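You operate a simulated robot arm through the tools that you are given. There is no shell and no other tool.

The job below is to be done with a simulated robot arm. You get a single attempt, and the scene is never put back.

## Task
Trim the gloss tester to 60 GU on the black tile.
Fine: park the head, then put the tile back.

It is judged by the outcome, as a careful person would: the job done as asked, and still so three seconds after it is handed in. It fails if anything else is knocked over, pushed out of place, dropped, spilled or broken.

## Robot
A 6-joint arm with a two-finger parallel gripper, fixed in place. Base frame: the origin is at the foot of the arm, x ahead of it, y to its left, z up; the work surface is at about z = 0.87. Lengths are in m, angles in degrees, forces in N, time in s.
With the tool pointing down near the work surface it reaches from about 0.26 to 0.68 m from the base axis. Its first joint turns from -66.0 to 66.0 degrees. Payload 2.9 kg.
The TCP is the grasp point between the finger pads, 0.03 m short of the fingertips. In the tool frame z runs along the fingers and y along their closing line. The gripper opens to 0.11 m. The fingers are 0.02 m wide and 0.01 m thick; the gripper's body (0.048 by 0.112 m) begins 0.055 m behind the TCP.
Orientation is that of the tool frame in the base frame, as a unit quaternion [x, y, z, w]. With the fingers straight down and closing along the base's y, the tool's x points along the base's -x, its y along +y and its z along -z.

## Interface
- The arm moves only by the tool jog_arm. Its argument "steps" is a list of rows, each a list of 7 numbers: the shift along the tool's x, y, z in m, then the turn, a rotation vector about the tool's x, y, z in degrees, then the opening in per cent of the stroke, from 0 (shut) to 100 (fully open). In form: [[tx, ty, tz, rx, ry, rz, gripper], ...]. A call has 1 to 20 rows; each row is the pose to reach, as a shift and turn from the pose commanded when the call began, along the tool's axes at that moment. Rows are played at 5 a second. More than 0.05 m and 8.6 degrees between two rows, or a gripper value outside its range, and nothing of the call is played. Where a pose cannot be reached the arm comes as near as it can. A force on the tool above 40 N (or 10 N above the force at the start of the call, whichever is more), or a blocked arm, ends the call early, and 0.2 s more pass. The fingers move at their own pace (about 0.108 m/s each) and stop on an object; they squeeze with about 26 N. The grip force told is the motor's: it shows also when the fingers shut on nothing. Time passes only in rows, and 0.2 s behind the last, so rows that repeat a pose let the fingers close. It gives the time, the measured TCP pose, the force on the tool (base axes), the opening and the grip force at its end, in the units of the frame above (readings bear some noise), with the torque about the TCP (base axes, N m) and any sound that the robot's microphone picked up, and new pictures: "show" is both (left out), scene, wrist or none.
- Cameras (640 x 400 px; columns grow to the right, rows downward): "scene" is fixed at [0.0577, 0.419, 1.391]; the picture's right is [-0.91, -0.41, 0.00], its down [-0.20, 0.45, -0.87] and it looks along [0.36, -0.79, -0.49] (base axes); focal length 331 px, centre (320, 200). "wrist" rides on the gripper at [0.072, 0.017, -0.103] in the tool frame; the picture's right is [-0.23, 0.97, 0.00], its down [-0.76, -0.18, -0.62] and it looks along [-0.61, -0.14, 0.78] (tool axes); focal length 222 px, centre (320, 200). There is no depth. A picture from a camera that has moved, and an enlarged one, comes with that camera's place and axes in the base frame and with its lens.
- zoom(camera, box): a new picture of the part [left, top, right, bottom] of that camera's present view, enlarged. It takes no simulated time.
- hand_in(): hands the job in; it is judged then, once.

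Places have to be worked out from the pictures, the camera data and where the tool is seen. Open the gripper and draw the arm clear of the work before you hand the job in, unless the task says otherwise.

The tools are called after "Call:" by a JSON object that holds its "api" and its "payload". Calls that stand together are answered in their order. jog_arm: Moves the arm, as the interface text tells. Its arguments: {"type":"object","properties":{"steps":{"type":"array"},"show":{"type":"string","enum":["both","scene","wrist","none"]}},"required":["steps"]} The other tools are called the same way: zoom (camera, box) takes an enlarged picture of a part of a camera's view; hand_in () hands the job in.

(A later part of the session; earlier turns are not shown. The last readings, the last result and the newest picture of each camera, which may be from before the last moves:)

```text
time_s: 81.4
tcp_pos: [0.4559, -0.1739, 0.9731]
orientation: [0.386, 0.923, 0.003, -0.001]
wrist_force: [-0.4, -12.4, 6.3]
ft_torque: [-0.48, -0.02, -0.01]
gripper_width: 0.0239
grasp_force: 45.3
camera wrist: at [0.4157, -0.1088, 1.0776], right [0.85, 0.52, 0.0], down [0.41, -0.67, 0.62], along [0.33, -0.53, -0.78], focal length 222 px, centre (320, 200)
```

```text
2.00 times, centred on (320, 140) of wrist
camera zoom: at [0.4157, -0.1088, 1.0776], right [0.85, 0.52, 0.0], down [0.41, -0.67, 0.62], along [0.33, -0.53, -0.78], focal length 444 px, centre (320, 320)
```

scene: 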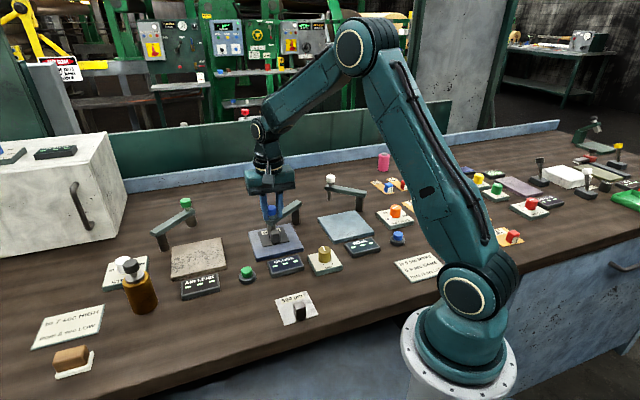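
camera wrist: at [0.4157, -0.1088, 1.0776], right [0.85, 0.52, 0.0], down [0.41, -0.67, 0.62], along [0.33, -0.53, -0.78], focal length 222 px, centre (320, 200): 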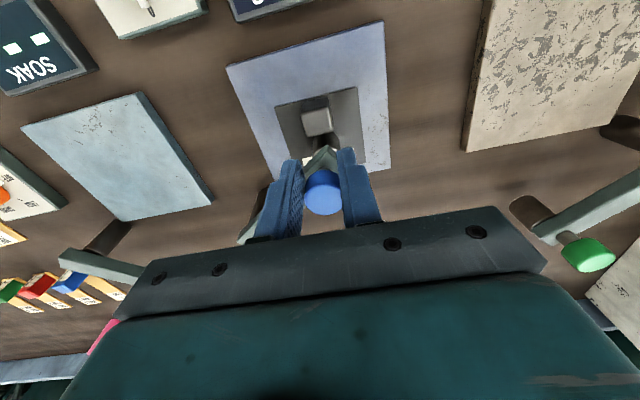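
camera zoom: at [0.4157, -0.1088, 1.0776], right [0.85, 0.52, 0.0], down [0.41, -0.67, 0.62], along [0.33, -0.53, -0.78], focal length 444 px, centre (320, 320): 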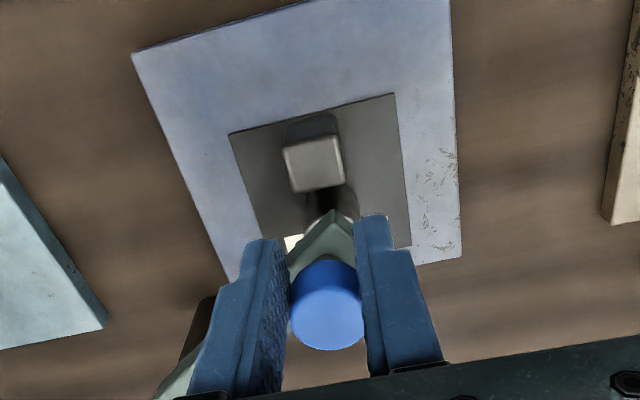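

No side load yet. I'll push another 6 mm along the arc in small steps and hold there for about 3 s.

Call:
{"api": "jog_arm", "payload": {"steps": [[0.0016, -0.0012, 0, 0, 0, 0, 0], [0.0031, -0.0025, 0, 0, 0, 0, 0], [0.0043, -0.0034, 0, 0, 0, 0, 0], [0.0052, -0.0041, 0, 0, 0, 0, 0], [0.0052, -0.0041, 0, 0, 0, 0, 0], [0.0052, -0.0041, 0, 0, 0, 0, 0], [0.0052, -0.0041, 0, 0, 0, 0, 0], [0.0052, -0.0041, 0, 0, 0, 0, 0], [0.0052, -0.0041, 0, 0, 0, 0, 0], [0.0052, -0.0041, 0, 0, 0, 0, 0], [0.0052, -0.0041, 0, 0, 0, 0, 0], [0.0052, -0.0041, 0, 0, 0, 0, 0], [0.0052, -0.0041, 0, 0, 0, 0, 0], [0.0052, -0.0041, 0, 0, 0, 0, 0]]}}

Call:
{"api": "zoom", "payload": {"camera": "scene", "box": [230, 190, 330, 280]}}

Call:
{"api": "zoom", "payload": {"camera": "wrist", "box": [200, 40, 440, 240]}}

```text
time_s: 84.4
tcp_pos: [0.4499, -0.1712, 0.9729]
orientation: [0.384, 0.923, 0.002, 0.0]
wrist_force: [12.9, 10.3, 19.6]
ft_torque: [-0.21, -0.09, 0.43]
gripper_width: 0.0232
grasp_force: 44.5
camera wrist: at [0.4102, -0.1074, 1.0776], right [0.85, 0.53, 0.01], down [0.41, -0.67, 0.62], along [0.33, -0.53, -0.78], focal length 222 px, centre (320, 200)
```

scene: 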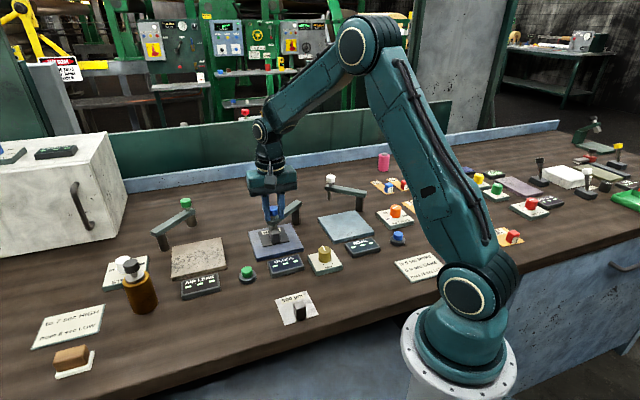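
wrist: 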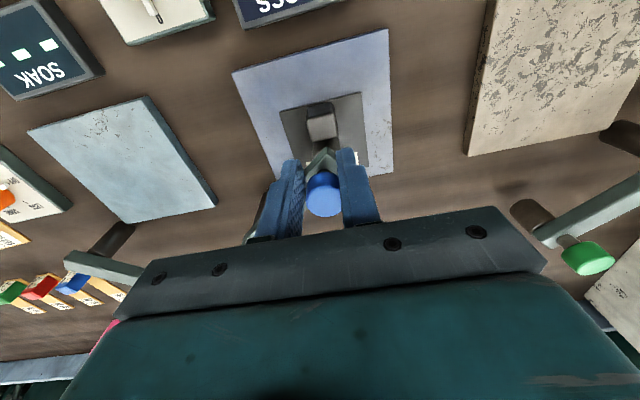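

```text
4.44 times, centred on (280, 235) of scene
camera zoom: at [0.0578, 0.4194, 1.3908], right [-0.91, -0.41, 0.0], down [-0.2, 0.45, -0.87], along [0.36, -0.79, -0.49], focal length 1471 px, centre (498, 44)
```

zoom: 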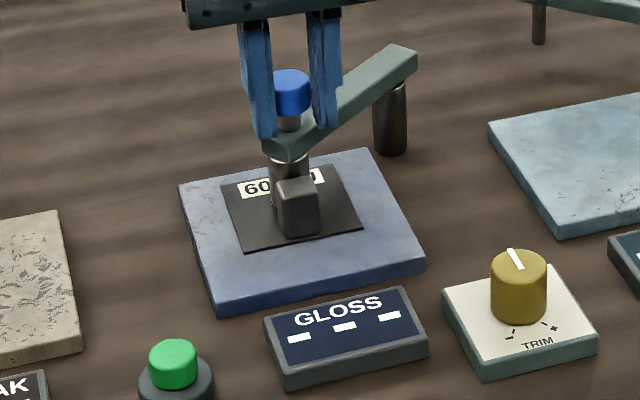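

```text
2.00 times, centred on (320, 140) of wrist
camera zoom: at [0.4102, -0.1074, 1.0776], right [0.85, 0.53, 0.01], down [0.41, -0.67, 0.62], along [0.33, -0.53, -0.78], focal length 444 px, centre (320, 320)
```

zoom: 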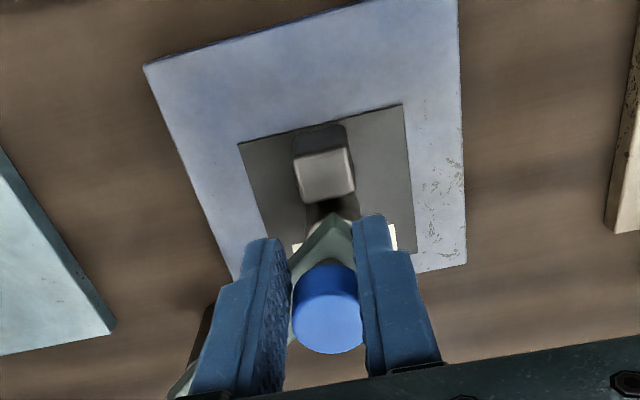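

Held firmly at the stop for 2 s, the display is still blank. Perhaps the tester only takes a reading when the head swings in over a tile already in place. With the tile now right under the head's spot, I'll swing the head out 30° and back in again.

Call:
{"api": "jog_arm", "payload": {"steps": [[-0.0041, 0.0036, 0, 0, 0, 3, 0], [-0.0082, 0.007, 0, 0, 0, 6, 0], [-0.0171, 0.0131, 0, 0, 0, 12, 0], [-0.0265, 0.0183, 0, 0, 0, 18, 0], [-0.0364, 0.0224, 0, 0, 0, 24, 0], [-0.0468, 0.0255, 0, 0, 0, 30, 0], [-0.0468, 0.0255, 0, 0, 0, 30, 0], [-0.0364, 0.0224, 0, 0, 0, 24, 0], [-0.0265, 0.0183, 0, 0, 0, 18, 0], [-0.0171, 0.0131, 0, 0, 0, 12, 0], [-0.0082, 0.007, 0, 0, 0, 6, 0], [-0.0041, 0.0036, 0, 0, 0, 3, 0], [0, 0, 0, 0, 0, 0, 0], [0, 0, 0, 0, 0, 0, 0], [0, 0, 0, 0, 0, 0, 25], [0, 0, 0, 0, 0, 0, 50], [0, 0, -0.03, 0, 0, 0, 50], [0, 0, -0.06, 0, 0, 0, 50]]}}

Call:
{"api": "zoom", "payload": {"camera": "scene", "box": [230, 190, 330, 280]}}

Call:
{"api": "zoom", "payload": {"camera": "wrist", "box": [200, 20, 440, 220]}}

```text
time_s: 86.7
tcp_pos: [0.4703, -0.1746, 0.9728]
orientation: [0.477, 0.879, 0.004, -0.001]
wrist_force: [-0.1, 0.5, 0.1]
ft_torque: [-0.06, 0.03, 0.01]
gripper_width: 0.0
grasp_force: 37.6
stopped in row 11: the force on the tool passed its limit at 41 N (the readings are from after the stop); the commanded pose is now the measured one
camera wrist: at [0.4444, -0.1033, 1.0776], right [0.94, 0.34, 0.0], down [0.27, -0.74, 0.62], along [0.21, -0.58, -0.79], focal length 222 px, centre (320, 200)
```

scene: 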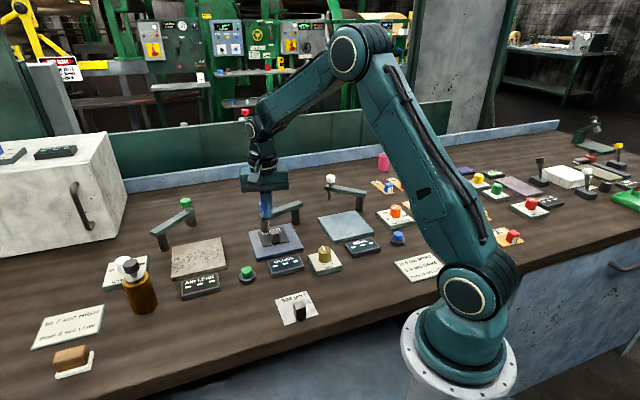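
wrist: 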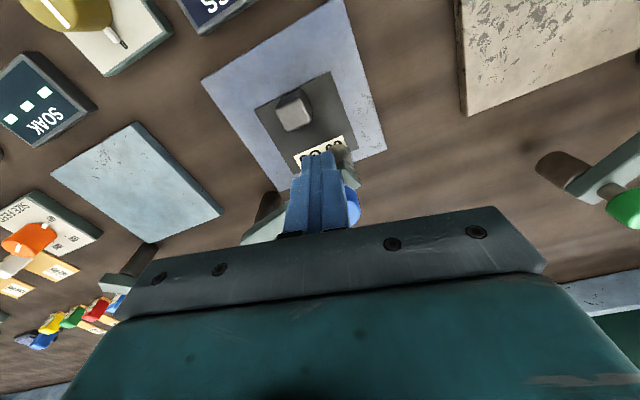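

```text
4.44 times, centred on (280, 235) of scene
camera zoom: at [0.0578, 0.419, 1.3909], right [-0.91, -0.41, 0.0], down [-0.2, 0.45, -0.87], along [0.36, -0.79, -0.49], focal length 1471 px, centre (498, 44)
```

zoom: 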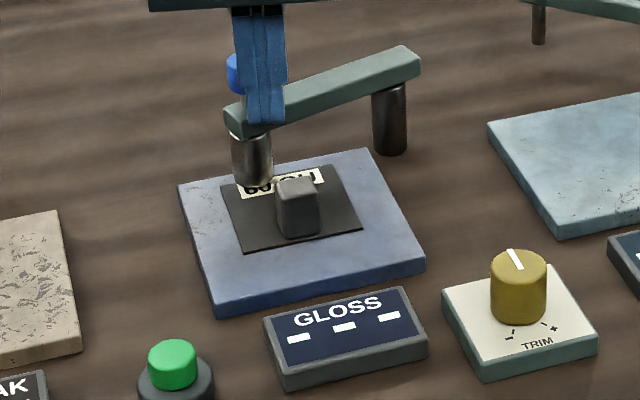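

```text
2.00 times, centred on (320, 120) of wrist
camera zoom: at [0.4444, -0.1033, 1.0776], right [0.94, 0.34, 0.0], down [0.27, -0.74, 0.62], along [0.21, -0.58, -0.79], focal length 444 px, centre (320, 360)
```

zoom: 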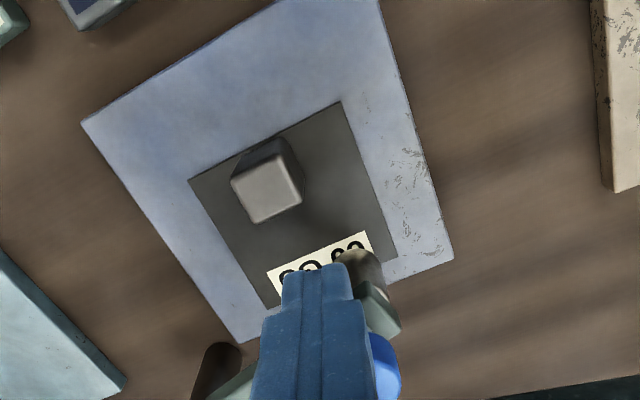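

The knob slipped out of an off-centre grip. Nothing was disturbed, and the head is now about 20° out. I'll lift, open and look before regripping squarely.

Call:
{"api": "jog_arm", "payload": {"steps": [[0, 0, -0.02, 0, 0, 0, 0], [0, 0, -0.05, 0, 0, 0, 0], [0, 0, -0.065, 0, 0, 0, 30], [-0.015, 0.01, -0.065, 0, 0, 0, 50], [-0.015, 0.01, -0.065, 0, 0, 0, 50]]}}

Call:
{"api": "zoom", "payload": {"camera": "wrist", "box": [200, 20, 440, 220]}}

Call:
{"api": "zoom", "payload": {"camera": "scene", "box": [230, 190, 330, 280]}}

```text
time_s: 87.9
tcp_pos: [0.486, -0.1819, 1.0375]
orientation: [0.475, 0.88, 0.003, -0.002]
wrist_force: [0.4, 0.1, 0.7]
ft_torque: [-0.01, 0.01, 0.01]
gripper_width: 0.055
grasp_force: 0.1
camera wrist: at [0.4602, -0.1109, 1.1426], right [0.94, 0.34, 0.0], down [0.27, -0.74, 0.62], along [0.22, -0.58, -0.79], focal length 222 px, centre (320, 200)
```

scene: 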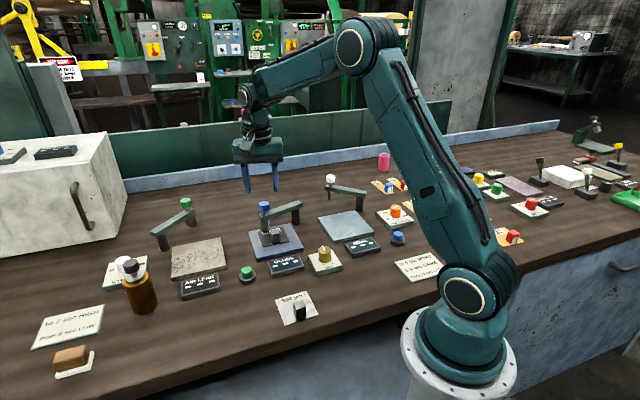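
wrist: 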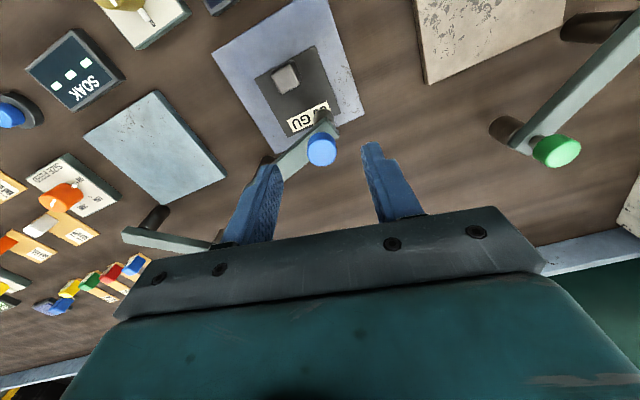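

```text
2.00 times, centred on (320, 120) of wrist
camera zoom: at [0.4602, -0.1109, 1.1426], right [0.94, 0.34, 0.0], down [0.27, -0.74, 0.62], along [0.22, -0.58, -0.79], focal length 444 px, centre (320, 360)
```

zoom: 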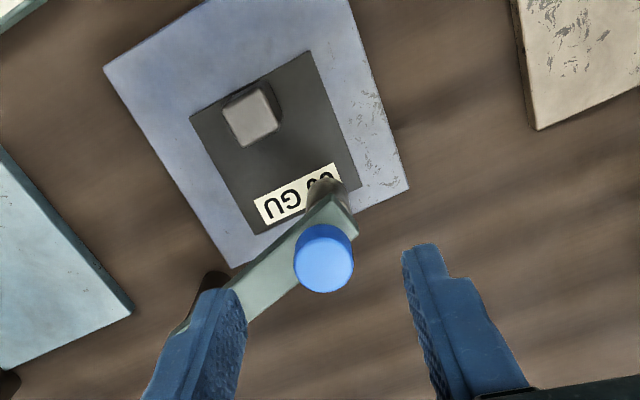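

```text
4.44 times, centred on (280, 235) of scene
camera zoom: at [0.0578, 0.419, 1.391], right [-0.91, -0.41, 0.0], down [-0.2, 0.45, -0.87], along [0.36, -0.79, -0.49], focal length 1471 px, centre (498, 44)
```

zoom: 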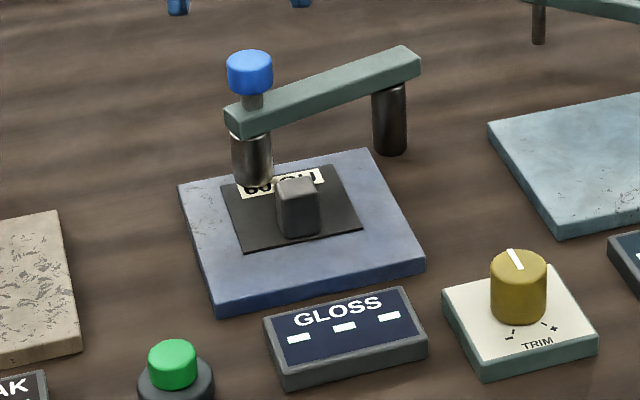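

The knob is at (0.491, -0.188). I'll regrip it squarely and swing the head in to its stop over the already-placed tile, hold a moment, then release.

Call:
{"api": "jog_arm", "payload": {"steps": [[-0.0077, 0.0012, 0.02, 0, 0, 0, 50], [-0.0077, 0.0012, 0.05, 0, 0, 0, 50], [-0.0077, 0.0012, 0.0675, 0, 0, 0, 50], [-0.0077, 0.0012, 0.0675, 0, 0, 0, 20], [-0.0077, 0.0012, 0.0675, 0, 0, 0, 0], [-0.0077, 0.0012, 0.0675, 0, 0, 0, 0], [-0.0035, -0.0015, 0.0675, 0, 0, -3, 0], [0.0008, -0.0043, 0.0675, 0, 0, -6, 0], [0.0088, -0.0106, 0.0675, 0, 0, -12, 0], [0.0161, -0.0177, 0.0675, 0, 0, -18, 0], [0.0193, -0.0216, 0.0675, 0, 0, -21, 0], [0.0204, -0.0229, 0.0675, 0, 0, -22, 0], [0.0204, -0.0229, 0.0675, 0, 0, -22, 0]]}}

Call:
{"api": "zoom", "payload": {"camera": "scene", "box": [230, 190, 330, 280]}}

Call:
{"api": "zoom", "payload": {"camera": "wrist", "box": [200, 20, 440, 220]}}

```text
time_s: 90.7
tcp_pos: [0.457, -0.1759, 0.9713]
orientation: [0.298, 0.955, 0.004, -0.001]
wrist_force: [0.6, 0.3, -0.2]
ft_torque: [0.01, 0.0, 0.03]
gripper_width: 0.0
grasp_force: 38.2
camera wrist: at [0.4063, -0.1202, 1.0744], right [0.74, 0.67, 0.01], down [0.52, -0.58, 0.62], along [0.42, -0.46, -0.78], focal length 222 px, centre (320, 200)
```

scene: 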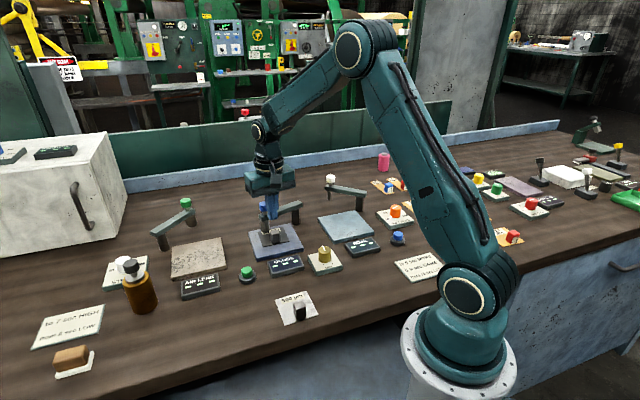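
wrist: 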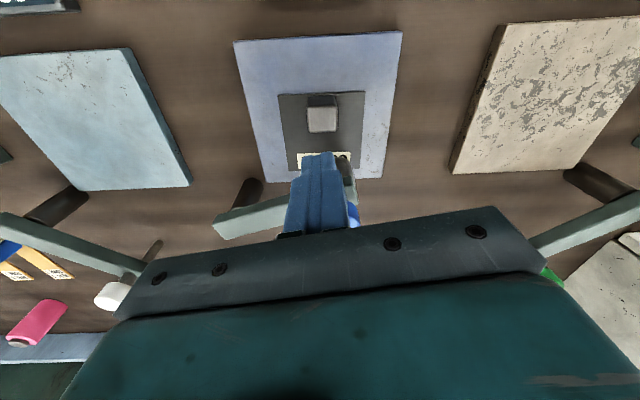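

```text
4.44 times, centred on (280, 235) of scene
camera zoom: at [0.0577, 0.419, 1.391], right [-0.91, -0.41, 0.0], down [-0.2, 0.45, -0.87], along [0.36, -0.79, -0.49], focal length 1471 px, centre (498, 44)
```

zoom: 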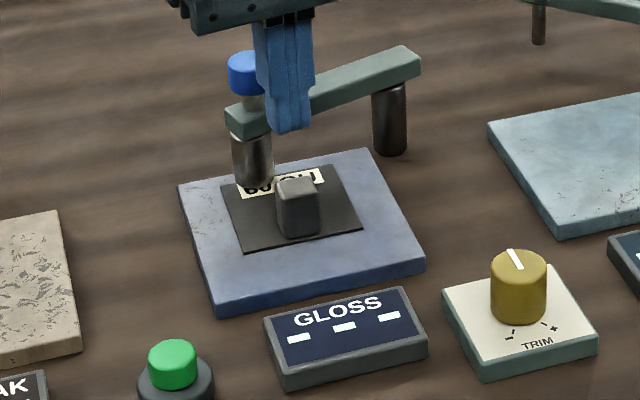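

```text
2.00 times, centred on (320, 120) of wrist
camera zoom: at [0.4063, -0.1202, 1.0744], right [0.74, 0.67, 0.01], down [0.52, -0.58, 0.62], along [0.42, -0.46, -0.78], focal length 444 px, centre (320, 360)
```

zoom: 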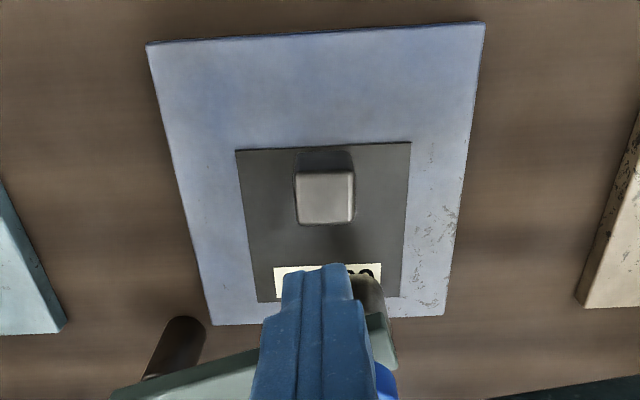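

The head didn't follow; it seems blocked at about 62° now. I'll look closely at what the head is touching.

Call:
{"api": "zoom", "payload": {"camera": "scene", "box": [250, 205, 290, 245]}}

Call:
{"api": "zoom", "payload": {"camera": "wrist", "box": [270, 100, 370, 200]}}

```text
10.00 times, centred on (270, 225) of scene
camera zoom: at [0.0577, 0.419, 1.391], right [-0.91, -0.41, 0.0], down [-0.2, 0.45, -0.87], along [0.36, -0.79, -0.49], focal length 3309 px, centre (820, -50)
```

zoom: 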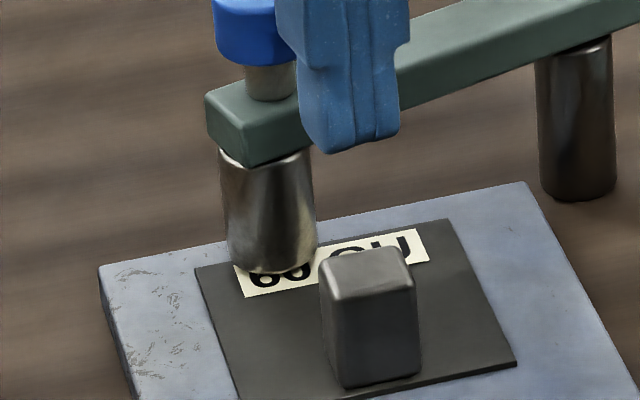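

```text
4.00 times, centred on (320, 150) of wrist
camera zoom: at [0.4063, -0.1202, 1.0744], right [0.74, 0.67, 0.01], down [0.52, -0.58, 0.62], along [0.42, -0.46, -0.78], focal length 888 px, centre (320, 400)
```

zoom: 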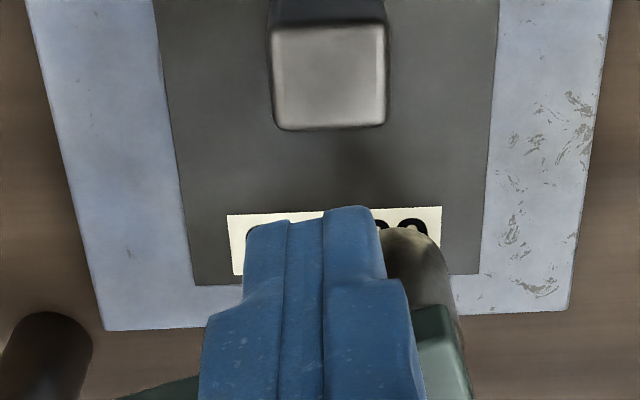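

The head floats free above the tile, so it isn't blocked; my grip simply missed the knob's centre. I'll lift, line up over the knob again and check alignment at low height before closing.

Call:
{"api": "jog_arm", "payload": {"steps": [[0, 0, -0.03, 0, 0, 0, 0], [0, 0, -0.06, 0, 0, 0, 0], [-0.02, 0.02, -0.06, 0, 0, 0, 30], [-0.03, 0.022, -0.06, 0, 0, 0, 50], [-0.03, 0.022, -0.06, 0, 0, 0, 50]]}}

Call:
{"api": "zoom", "payload": {"camera": "wrist", "box": [200, 20, 440, 220]}}

```text
time_s: 91.9
tcp_pos: [0.4927, -0.1776, 1.0285]
orientation: [0.299, 0.954, 0.004, -0.001]
wrist_force: [0.0, -0.6, 0.2]
ft_torque: [0.02, 0.0, 0.01]
gripper_width: 0.0549
grasp_force: 0.0
camera wrist: at [0.443, -0.1205, 1.134], right [0.74, 0.67, 0.01], down [0.52, -0.59, 0.62], along [0.42, -0.46, -0.79], focal length 222 px, centre (320, 200)
```

scene: 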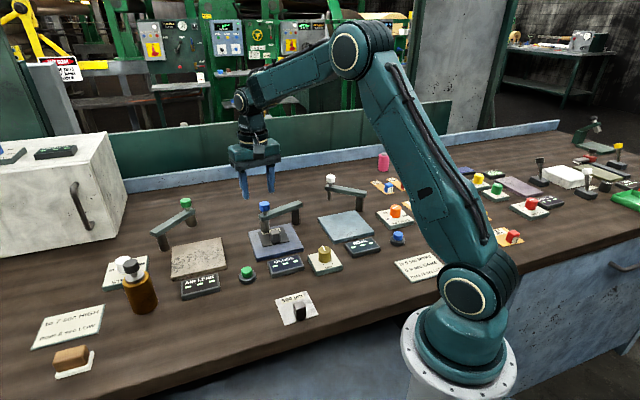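
wrist: 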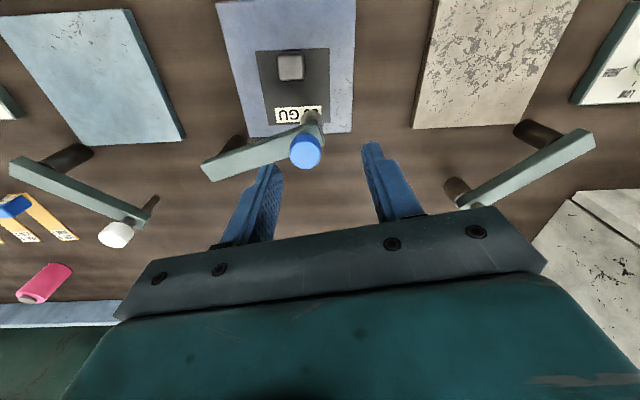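

```text
2.00 times, centred on (320, 120) of wrist
camera zoom: at [0.443, -0.1205, 1.134], right [0.74, 0.67, 0.01], down [0.52, -0.59, 0.62], along [0.42, -0.46, -0.79], focal length 444 px, centre (320, 360)
```

zoom: 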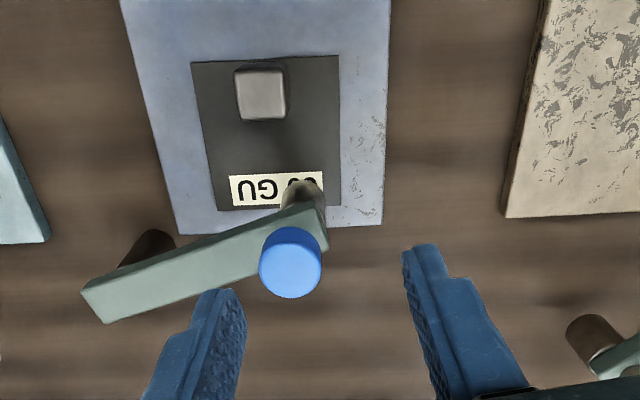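

Call:
{"api": "jog_arm", "payload": {"steps": [[-0.0043, -0.0117, 0.01, 0, 0, 0, 50], [-0.0043, -0.0117, 0.035, 0, 0, 0, 50], [-0.0043, -0.0117, 0.0565, 0, 0, 0, 50]]}}

Call:
{"api": "zoom", "payload": {"camera": "wrist", "box": [200, 40, 440, 240]}}

Call:
{"api": "zoom", "payload": {"camera": "scene", "box": [240, 185, 300, 235]}}

```text
time_s: 92.7
tcp_pos: [0.4915, -0.1886, 0.9735]
orientation: [0.3, 0.954, 0.003, -0.001]
wrist_force: [0.3, -0.4, -0.4]
ft_torque: [-0.01, 0.02, -0.03]
gripper_width: 0.055
grasp_force: 0.0
camera wrist: at [0.442, -0.1324, 1.0785], right [0.74, 0.67, 0.01], down [0.52, -0.59, 0.62], along [0.42, -0.46, -0.79], focal length 222 px, centre (320, 200)
```

scene: 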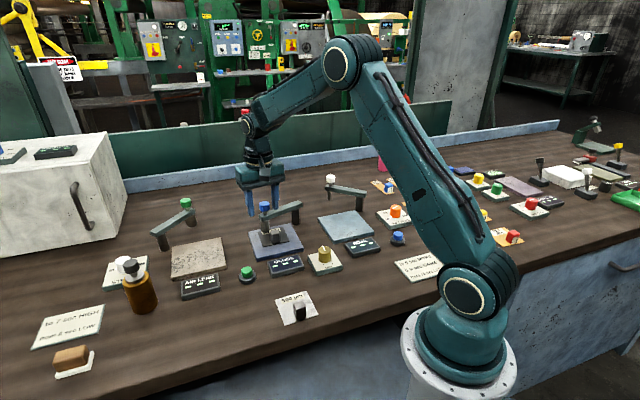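
wrist: 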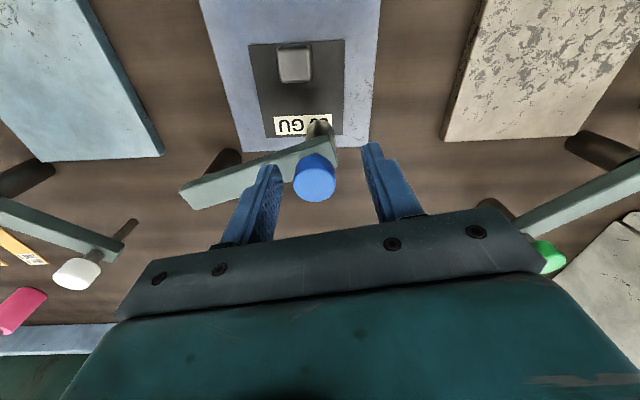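

```text
2.00 times, centred on (320, 140) of wrist
camera zoom: at [0.442, -0.1324, 1.0785], right [0.74, 0.67, 0.01], down [0.52, -0.59, 0.62], along [0.42, -0.46, -0.79], focal length 444 px, centre (320, 320)
```

zoom: 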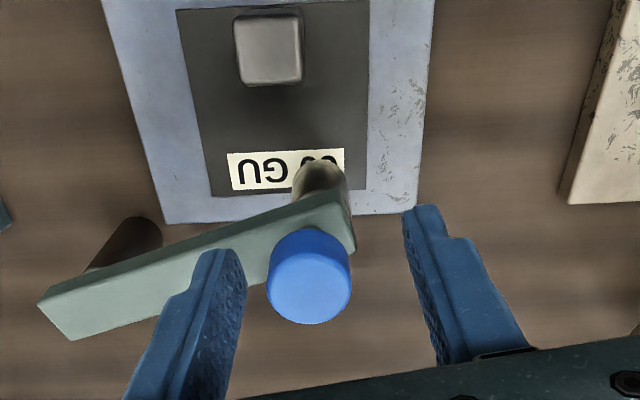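

```text
8.00 times, centred on (270, 210) of scene
camera zoom: at [0.0578, 0.419, 1.391], right [-0.91, -0.41, 0.0], down [-0.2, 0.45, -0.87], along [0.36, -0.79, -0.49], focal length 2648 px, centre (720, 120)
```

zoom: 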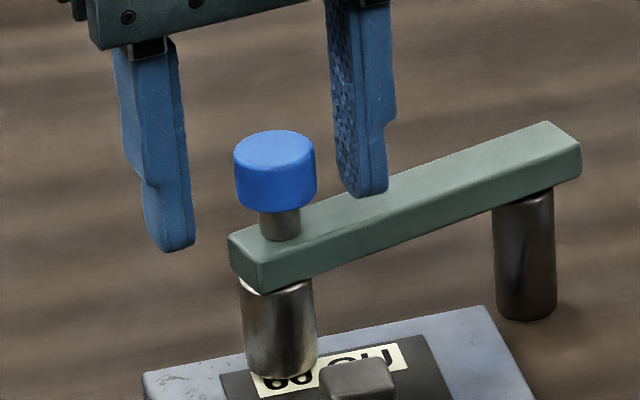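

Well aligned this time. I'll close, confirm the grip, and swing in 12° first.

Call:
{"api": "jog_arm", "payload": {"steps": [[0.0025, 0, 0.002, 0, 0, 0, 50], [0.0025, 0, 0.002, 0, 0, 0, 20], [0.0025, 0, 0.002, 0, 0, 0, 0], [0.0025, 0, 0.002, 0, 0, 0, 0], [0.0025, 0, 0.002, 0, 0, 0, 0], [0.0075, -0.001, 0.002, 0, 0, -3, 0], [0.0124, -0.002, 0.002, 0, 0, -6, 0], [0.0172, -0.0035, 0.002, 0, 0, -9, 0], [0.022, -0.0052, 0.002, 0, 0, -12, 0]]}}

Call:
{"api": "zoom", "payload": {"camera": "wrist", "box": [200, 40, 440, 240]}}

Call:
{"api": "zoom", "payload": {"camera": "scene", "box": [240, 185, 320, 245]}}

```text
time_s: 94.7
tcp_pos: [0.4691, -0.1834, 0.9714]
orientation: [0.204, 0.979, 0.002, -0.001]
wrist_force: [-10.6, -36.5, -8.5]
ft_torque: [-0.19, 0.97, -0.17]
gripper_width: 0.0254
grasp_force: 44.5
camera wrist: at [0.4082, -0.1369, 1.0761], right [0.6, 0.8, 0.0], down [0.63, -0.47, 0.62], along [0.5, -0.37, -0.78], focal length 222 px, centre (320, 200)
```

scene: 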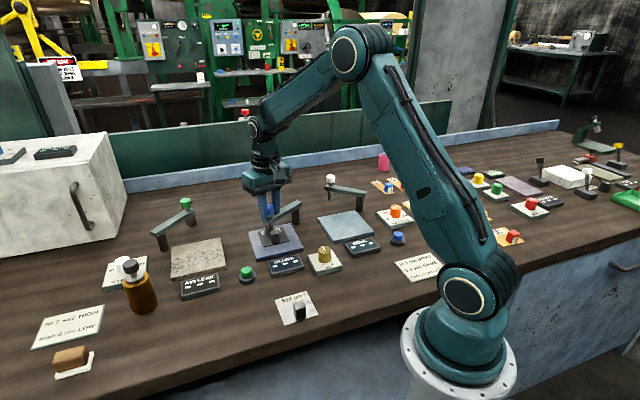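
wrist: 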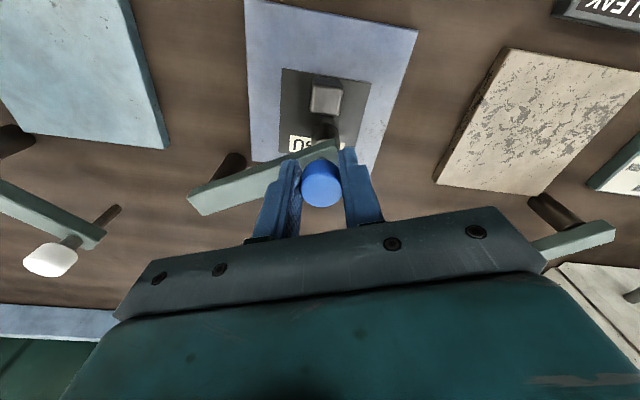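

```text
2.00 times, centred on (320, 140) of wrist
camera zoom: at [0.4082, -0.1369, 1.0761], right [0.6, 0.8, 0.0], down [0.63, -0.47, 0.62], along [0.5, -0.37, -0.78], focal length 444 px, centre (320, 320)
```

zoom: 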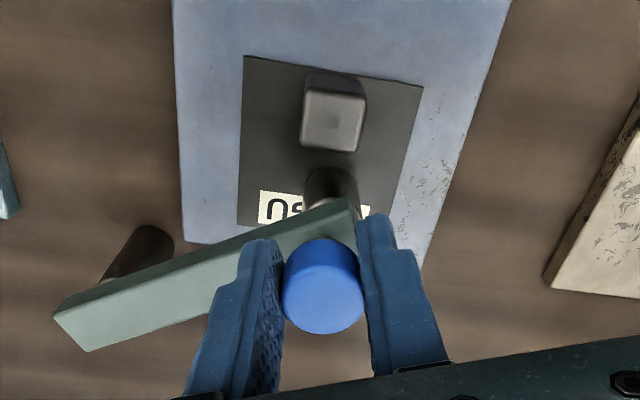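

```text
6.67 times, centred on (280, 215) of scene
camera zoom: at [0.0577, 0.418, 1.3913], right [-0.91, -0.41, 0.0], down [-0.2, 0.45, -0.87], along [0.36, -0.79, -0.49], focal length 2206 px, centre (587, 100)
```

zoom: 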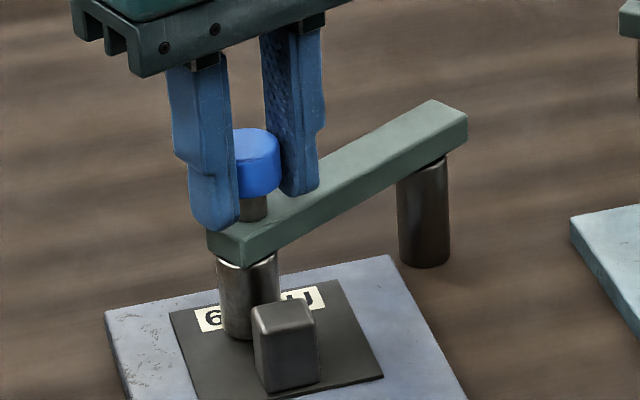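

The grip is good, with a radial pull that I'll relieve by 2 mm. I'll swing the last 10–11° to the stop, hold, release and look.

Call:
{"api": "jog_arm", "payload": {"steps": [[-0.0002, -0.002, 0, 0, 0, 0, 0], [0.003, -0.0027, 0, 0, 0, -2, 0], [0.0061, -0.0033, 0, 0, 0, -4, 0], [0.0092, -0.0041, 0, 0, 0, -6, 0], [0.0122, -0.0051, 0, 0, 0, -8, 0], [0.0152, -0.0061, 0, 0, 0, -10, 0], [0.0167, -0.0066, 0, 0, 0, -11, 0], [0.0167, -0.0066, 0, 0, 0, -11, 0], [0.0167, -0.0066, 0, 0, 0, -11, 0], [0.0167, -0.0066, 0, 0, 0, -11, 0]]}}

Call:
{"api": "zoom", "payload": {"camera": "scene", "box": [230, 190, 330, 280]}}

Call:
{"api": "zoom", "payload": {"camera": "wrist", "box": [200, 40, 440, 240]}}

```text
time_s: 96.9
tcp_pos: [0.4545, -0.1815, 0.9732]
orientation: [0.104, 0.995, 0.001, 0.005]
wrist_force: [21.9, -31.1, -8.8]
ft_torque: [-0.52, 0.16, -0.13]
gripper_width: 0.0256
grasp_force: 44.6
camera wrist: at [0.3859, -0.1478, 1.0754], right [0.42, 0.91, 0.01], down [0.7, -0.33, 0.63], along [0.57, -0.26, -0.78], focal length 222 px, centre (320, 200)
```

scene: 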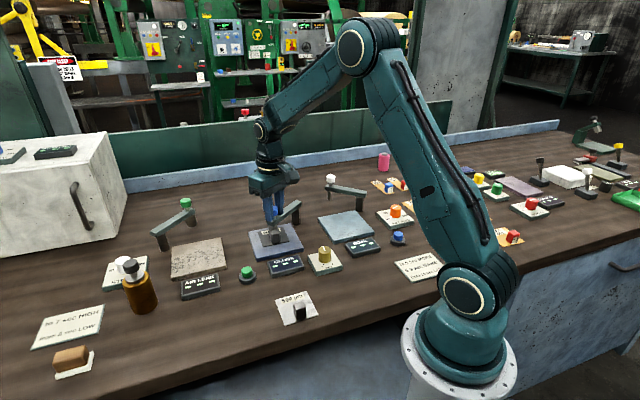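
wrist: 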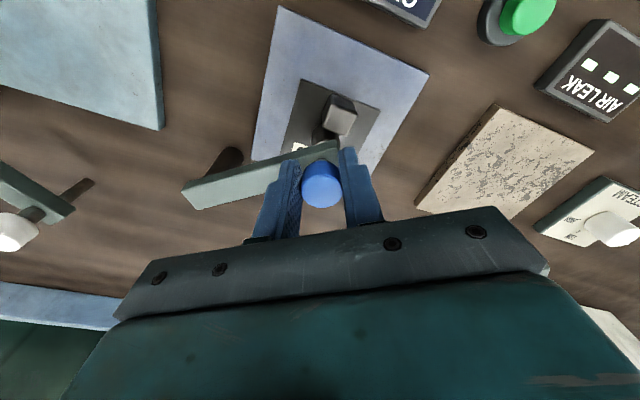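

```text
4.44 times, centred on (280, 235) of scene
camera zoom: at [0.0585, 0.4181, 1.3912], right [-0.91, -0.41, 0.0], down [-0.2, 0.45, -0.87], along [0.36, -0.79, -0.49], focal length 1471 px, centre (498, 44)
```

zoom: 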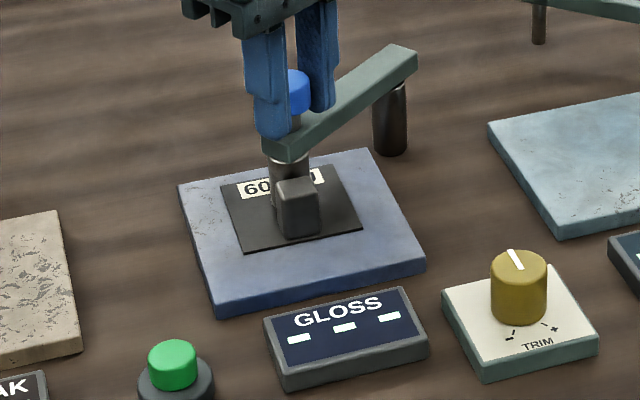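

```text
2.00 times, centred on (320, 140) of wrist
camera zoom: at [0.3859, -0.1478, 1.0754], right [0.42, 0.91, 0.01], down [0.7, -0.33, 0.63], along [0.57, -0.26, -0.78], focal length 444 px, centre (320, 320)
```

zoom: 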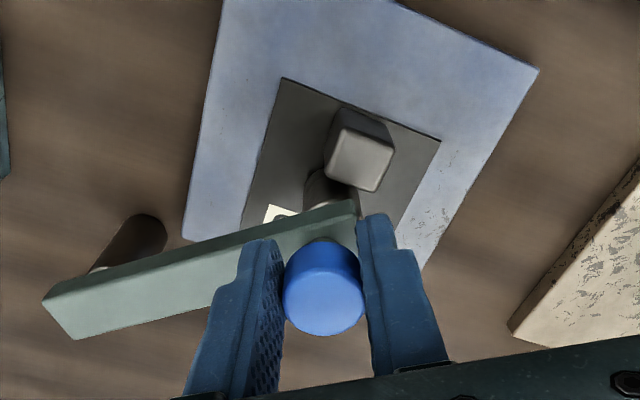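

Still blank while I'm holding it. I haven't yet tried this tile position with the robot well away, so I'll release, move well clear and wait a few seconds.

Call:
{"api": "jog_arm", "payload": {"steps": [[0, 0, 0, 0, 0, 0, 25], [0, 0, 0, 0, 0, 0, 50], [0, 0, -0.03, 0, 0, 0, 50], [0, 0, -0.07, 0, 0, 0, 50], [0, 0.04, -0.1, 0, 0, 0, 50], [0, 0.08, -0.12, 0, 0, 0, 50], [0, 0.12, -0.14, 0, 0, 0, 50], [0, 0.16, -0.15, 0, 0, 0, 50], [0, 0.2, -0.15, 0, 0, 0, 50], [0, 0.2, -0.15, 0, 0, 0, 50], [0, 0.2, -0.15, 0, 0, 0, 50], [0, 0.2, -0.15, 0, 0, 0, 50], [0, 0.2, -0.15, 0, 0, 0, 50], [0, 0.2, -0.15, 0, 0, 0, 50], [0, 0.2, -0.15, 0, 0, 0, 50], [0, 0.2, -0.15, 0, 0, 0, 50], [0, 0.2, -0.15, 0, 0, 0, 50], [0, 0.2, -0.15, 0, 0, 0, 50]]}}

Call:
{"api": "zoom", "payload": {"camera": "scene", "box": [240, 190, 300, 240]}}

Call:
{"api": "zoom", "payload": {"camera": "scene", "box": [230, 200, 350, 290]}}

Call:
{"api": "zoom", "payload": {"camera": "wrist", "box": [120, 0, 360, 160]}}

```text
time_s: 100.7
tcp_pos: [0.4942, 0.0147, 1.1267]
orientation: [0.103, 0.995, 0.005, 0.001]
wrist_force: [0.8, 0.7, 0.2]
ft_torque: [-0.03, 0.03, 0.02]
gripper_width: 0.0551
grasp_force: 0.1
camera wrist: at [0.4259, 0.047, 1.231], right [0.42, 0.91, 0.01], down [0.71, -0.33, 0.62], along [0.57, -0.26, -0.78], focal length 222 px, centre (320, 200)
```

scene: 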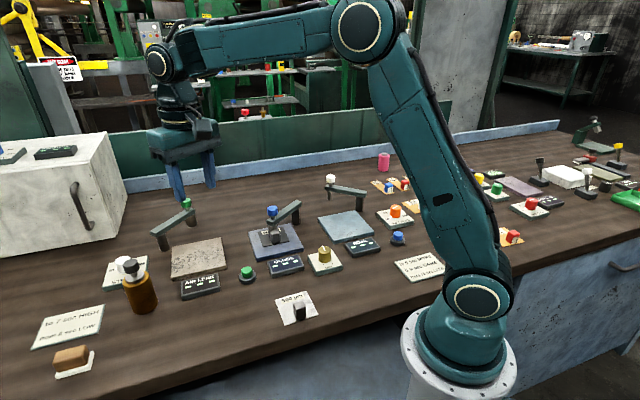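
wrist: 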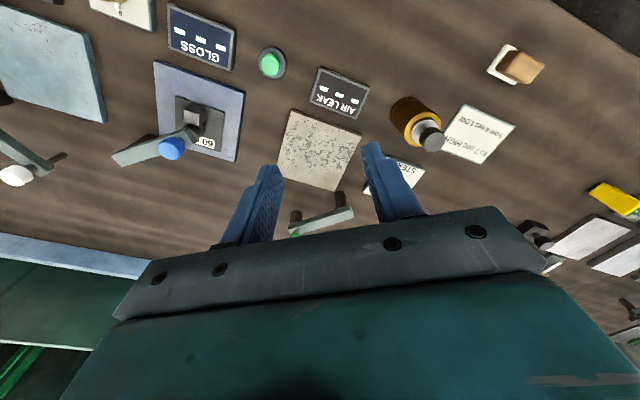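

```text
8.00 times, centred on (270, 215) of scene
camera zoom: at [0.0577, 0.419, 1.391], right [-0.91, -0.41, 0.0], down [-0.2, 0.45, -0.87], along [0.36, -0.79, -0.49], focal length 2648 px, centre (720, 80)
```

zoom: 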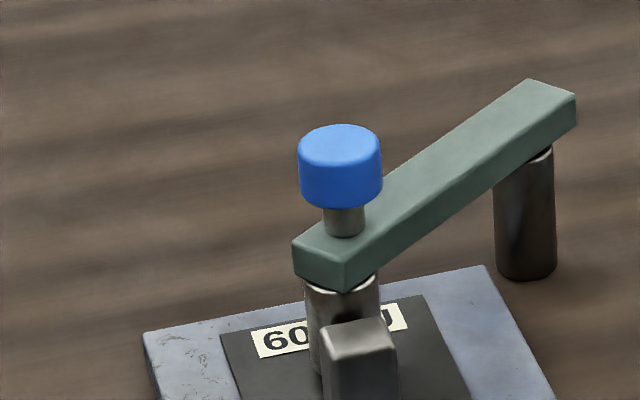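

```text
4.44 times, centred on (290, 245) of scene
camera zoom: at [0.0577, 0.419, 1.391], right [-0.91, -0.41, 0.0], down [-0.2, 0.45, -0.87], along [0.36, -0.79, -0.49], focal length 1471 px, centre (453, 0)
```

zoom: 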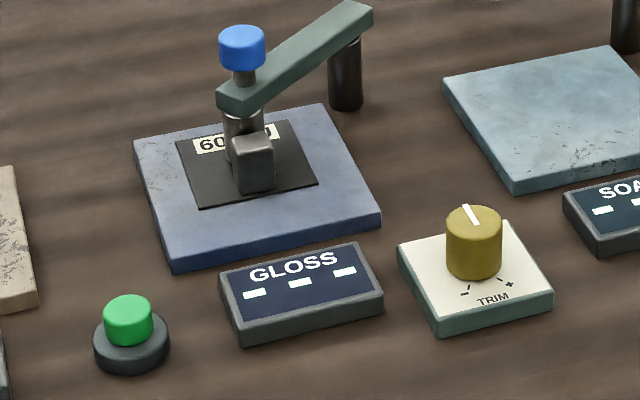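

```text
2.50 times, centred on (240, 80) of wrist
camera zoom: at [0.4259, 0.047, 1.231], right [0.42, 0.91, 0.01], down [0.71, -0.33, 0.62], along [0.57, -0.26, -0.78], focal length 555 px, centre (520, 500)
```

zoom: 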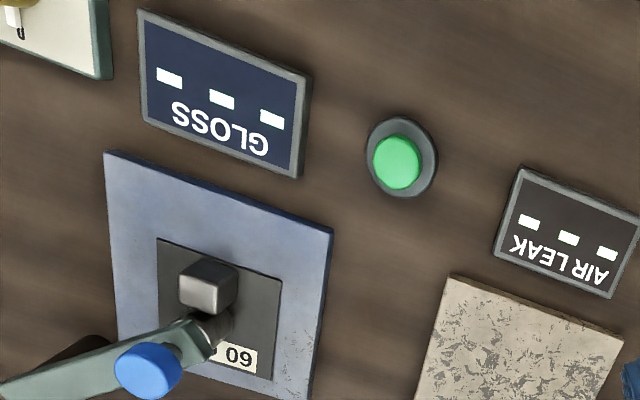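

Still blank with the robot 20 cm away. The knob, stem and head are in line like a plunger, and my earlier press was made under side load, so I'll test a straight press on top of the knob with closed fingers. First I'll move above it.

Call:
{"api": "jog_arm", "payload": {"steps": [[-0.001, -0.04, 0, 0, 0, 0, 20], [-0.002, -0.08, 0.01, 0, 0, 0, 0], [-0.003, -0.12, 0.03, 0, 0, 0, 0], [-0.004, -0.16, 0.06, 0, 0, 0, 0], [-0.0048, -0.1949, 0.09, 0, 0, 0, 0], [-0.0048, -0.1949, 0.1067, 0, 0, 0, 0]]}}

Call:
{"api": "zoom", "payload": {"camera": "wrist", "box": [200, 40, 440, 240]}}

Call:
{"api": "zoom", "payload": {"camera": "scene", "box": [240, 180, 320, 240]}}

```text
time_s: 102.1
tcp_pos: [0.4585, -0.177, 1.0156]
orientation: [0.102, 0.995, 0.005, 0.001]
wrist_force: [0.8, 0.2, 0.0]
ft_torque: [-0.01, 0.02, 0.02]
gripper_width: 0.0
grasp_force: 26.1
camera wrist: at [0.3904, -0.1446, 1.1204], right [0.42, 0.91, 0.01], down [0.71, -0.33, 0.62], along [0.57, -0.26, -0.78], focal length 222 px, centre (320, 200)
```

scene: 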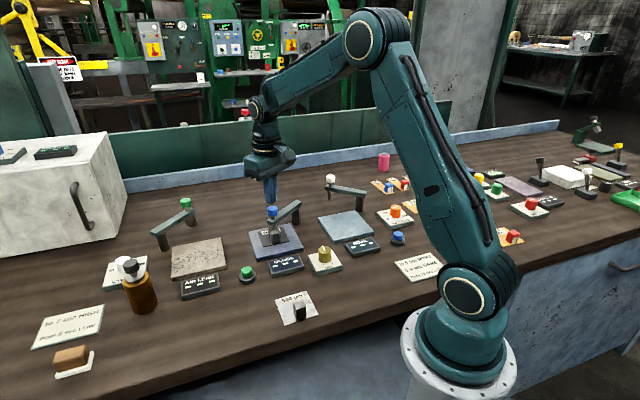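
wrist: 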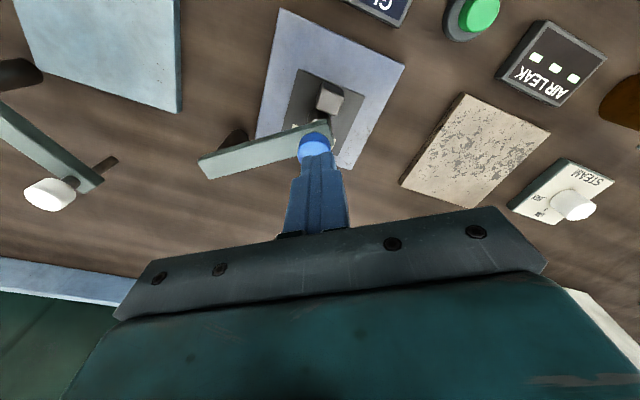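

```text
2.00 times, centred on (320, 140) of wrist
camera zoom: at [0.3904, -0.1446, 1.1204], right [0.42, 0.91, 0.01], down [0.71, -0.33, 0.62], along [0.57, -0.26, -0.78], focal length 444 px, centre (320, 320)
```

zoom: 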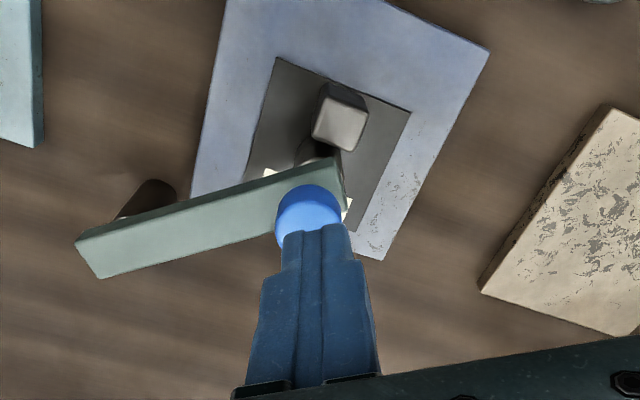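

```text
6.67 times, centred on (280, 210) of scene
camera zoom: at [0.0578, 0.419, 1.391], right [-0.91, -0.41, 0.0], down [-0.2, 0.45, -0.87], along [0.36, -0.79, -0.49], focal length 2206 px, centre (587, 133)
```

zoom: 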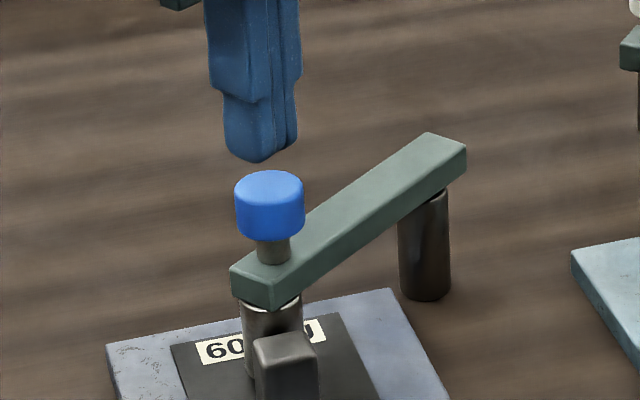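

The fingertips are centred about 18 mm above the knob. I'll come down slowly onto it; the force guard stops me at 40 N.

Call:
{"api": "jog_arm", "payload": {"steps": [[0.001, 0, 0.008, 0, 0, 0, 0], [0.001, 0, 0.014, 0, 0, 0, 0], [0.001, 0, 0.017, 0, 0, 0, 0], [0.001, 0, 0.019, 0, 0, 0, 0], [0.001, 0, 0.02, 0, 0, 0, 0], [0.001, 0, 0.021, 0, 0, 0, 0], [0.001, 0, 0.022, 0, 0, 0, 0], [0.001, 0, 0.022, 0, 0, 0, 0]]}}

Call:
{"api": "zoom", "payload": {"camera": "scene", "box": [240, 190, 340, 280]}}

```text
time_s: 103.7
tcp_pos: [0.4576, -0.1745, 0.9978]
orientation: [0.103, 0.995, 0.003, 0.005]
wrist_force: [-0.5, 1.0, 1.9]
ft_torque: [0.01, 0.02, -0.01]
gripper_width: 0.0
grasp_force: 26.3
stopped in row 7: the force on the tool passed its limit at 43 N (the readings are from after the stop); the commanded pose is now the measured one
camera wrist: at [0.3892, -0.1419, 1.1018], right [0.42, 0.91, 0.01], down [0.7, -0.33, 0.63], along [0.57, -0.26, -0.78], focal length 222 px, centre (320, 200)
```

scene: 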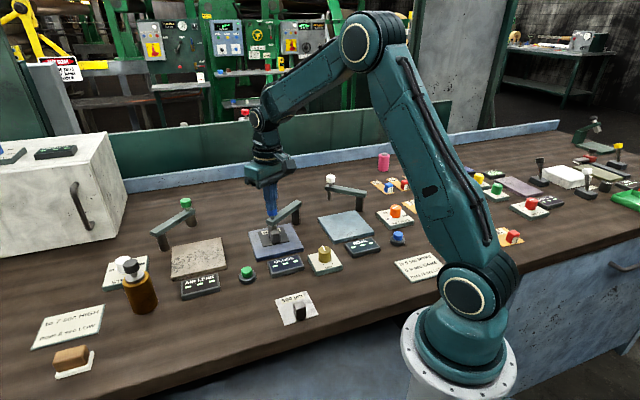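
wrist: 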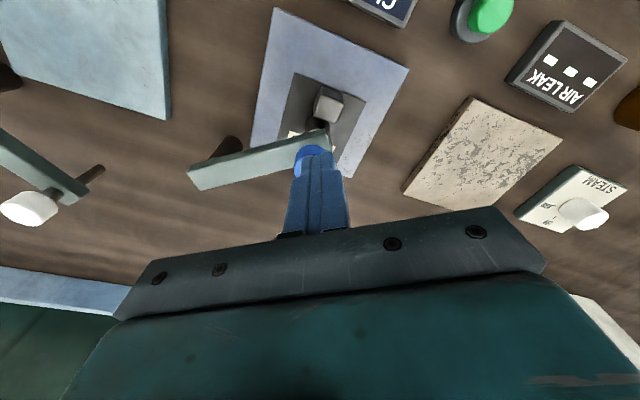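

```text
4.44 times, centred on (290, 235) of scene
camera zoom: at [0.0577, 0.4191, 1.3909], right [-0.91, -0.41, 0.0], down [-0.2, 0.45, -0.87], along [0.36, -0.79, -0.49], focal length 1471 px, centre (453, 44)
```

zoom: 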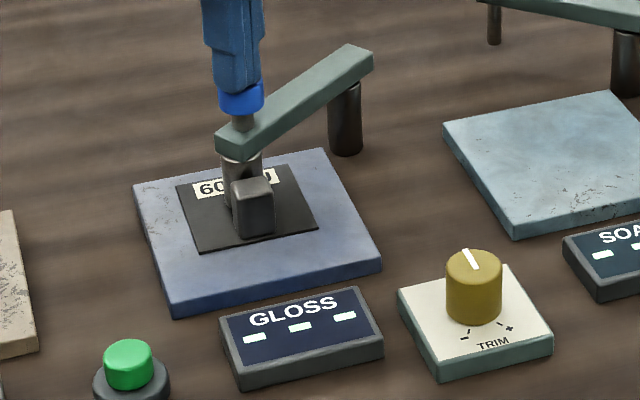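

The knob is rigid vertically (43 N, no travel), so it isn't a plunger. Releases always return the head to the same limit, so perhaps the reading window lies slightly before that limit. I'll regrip the knob and back it out in small steps, reading the display at each one.

Call:
{"api": "jog_arm", "payload": {"steps": [[0, 0, -0.015, 0, 0, 0, 0], [-0.001, -0.0021, -0.03, 0, 0, 0, 30], [-0.001, -0.0021, -0.03, 0, 0, 0, 50], [-0.001, -0.0021, -0.03, 0, 0, 0, 50], [-0.001, -0.0021, 0.0, 0, 0, 0, 50], [-0.001, -0.0021, 0.026, 0, 0, 0, 50]]}}

Call:
{"api": "zoom", "payload": {"camera": "wrist", "box": [200, 40, 440, 240]}}

```text
time_s: 105.1
tcp_pos: [0.4585, -0.1765, 0.9704]
orientation: [0.103, 0.995, 0.003, 0.005]
wrist_force: [-0.6, 1.1, -0.6]
ft_torque: [0.04, 0.04, 0.01]
gripper_width: 0.0547
grasp_force: 0.0
camera wrist: at [0.3903, -0.1435, 1.0742], right [0.42, 0.91, 0.01], down [0.7, -0.33, 0.63], along [0.57, -0.26, -0.78], focal length 222 px, centre (320, 200)
```

scene: 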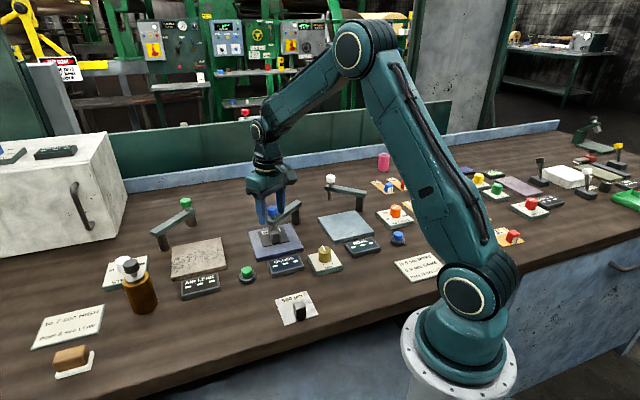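
wrist: 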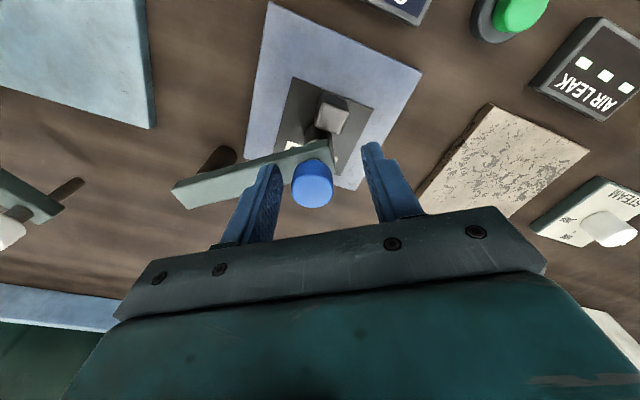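

```text
2.00 times, centred on (320, 140) of wrist
camera zoom: at [0.3903, -0.1435, 1.0742], right [0.42, 0.91, 0.01], down [0.7, -0.33, 0.63], along [0.57, -0.26, -0.78], focal length 444 px, centre (320, 320)
```

zoom: 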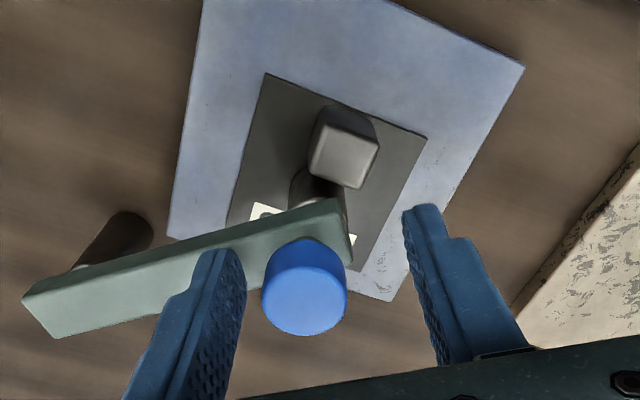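

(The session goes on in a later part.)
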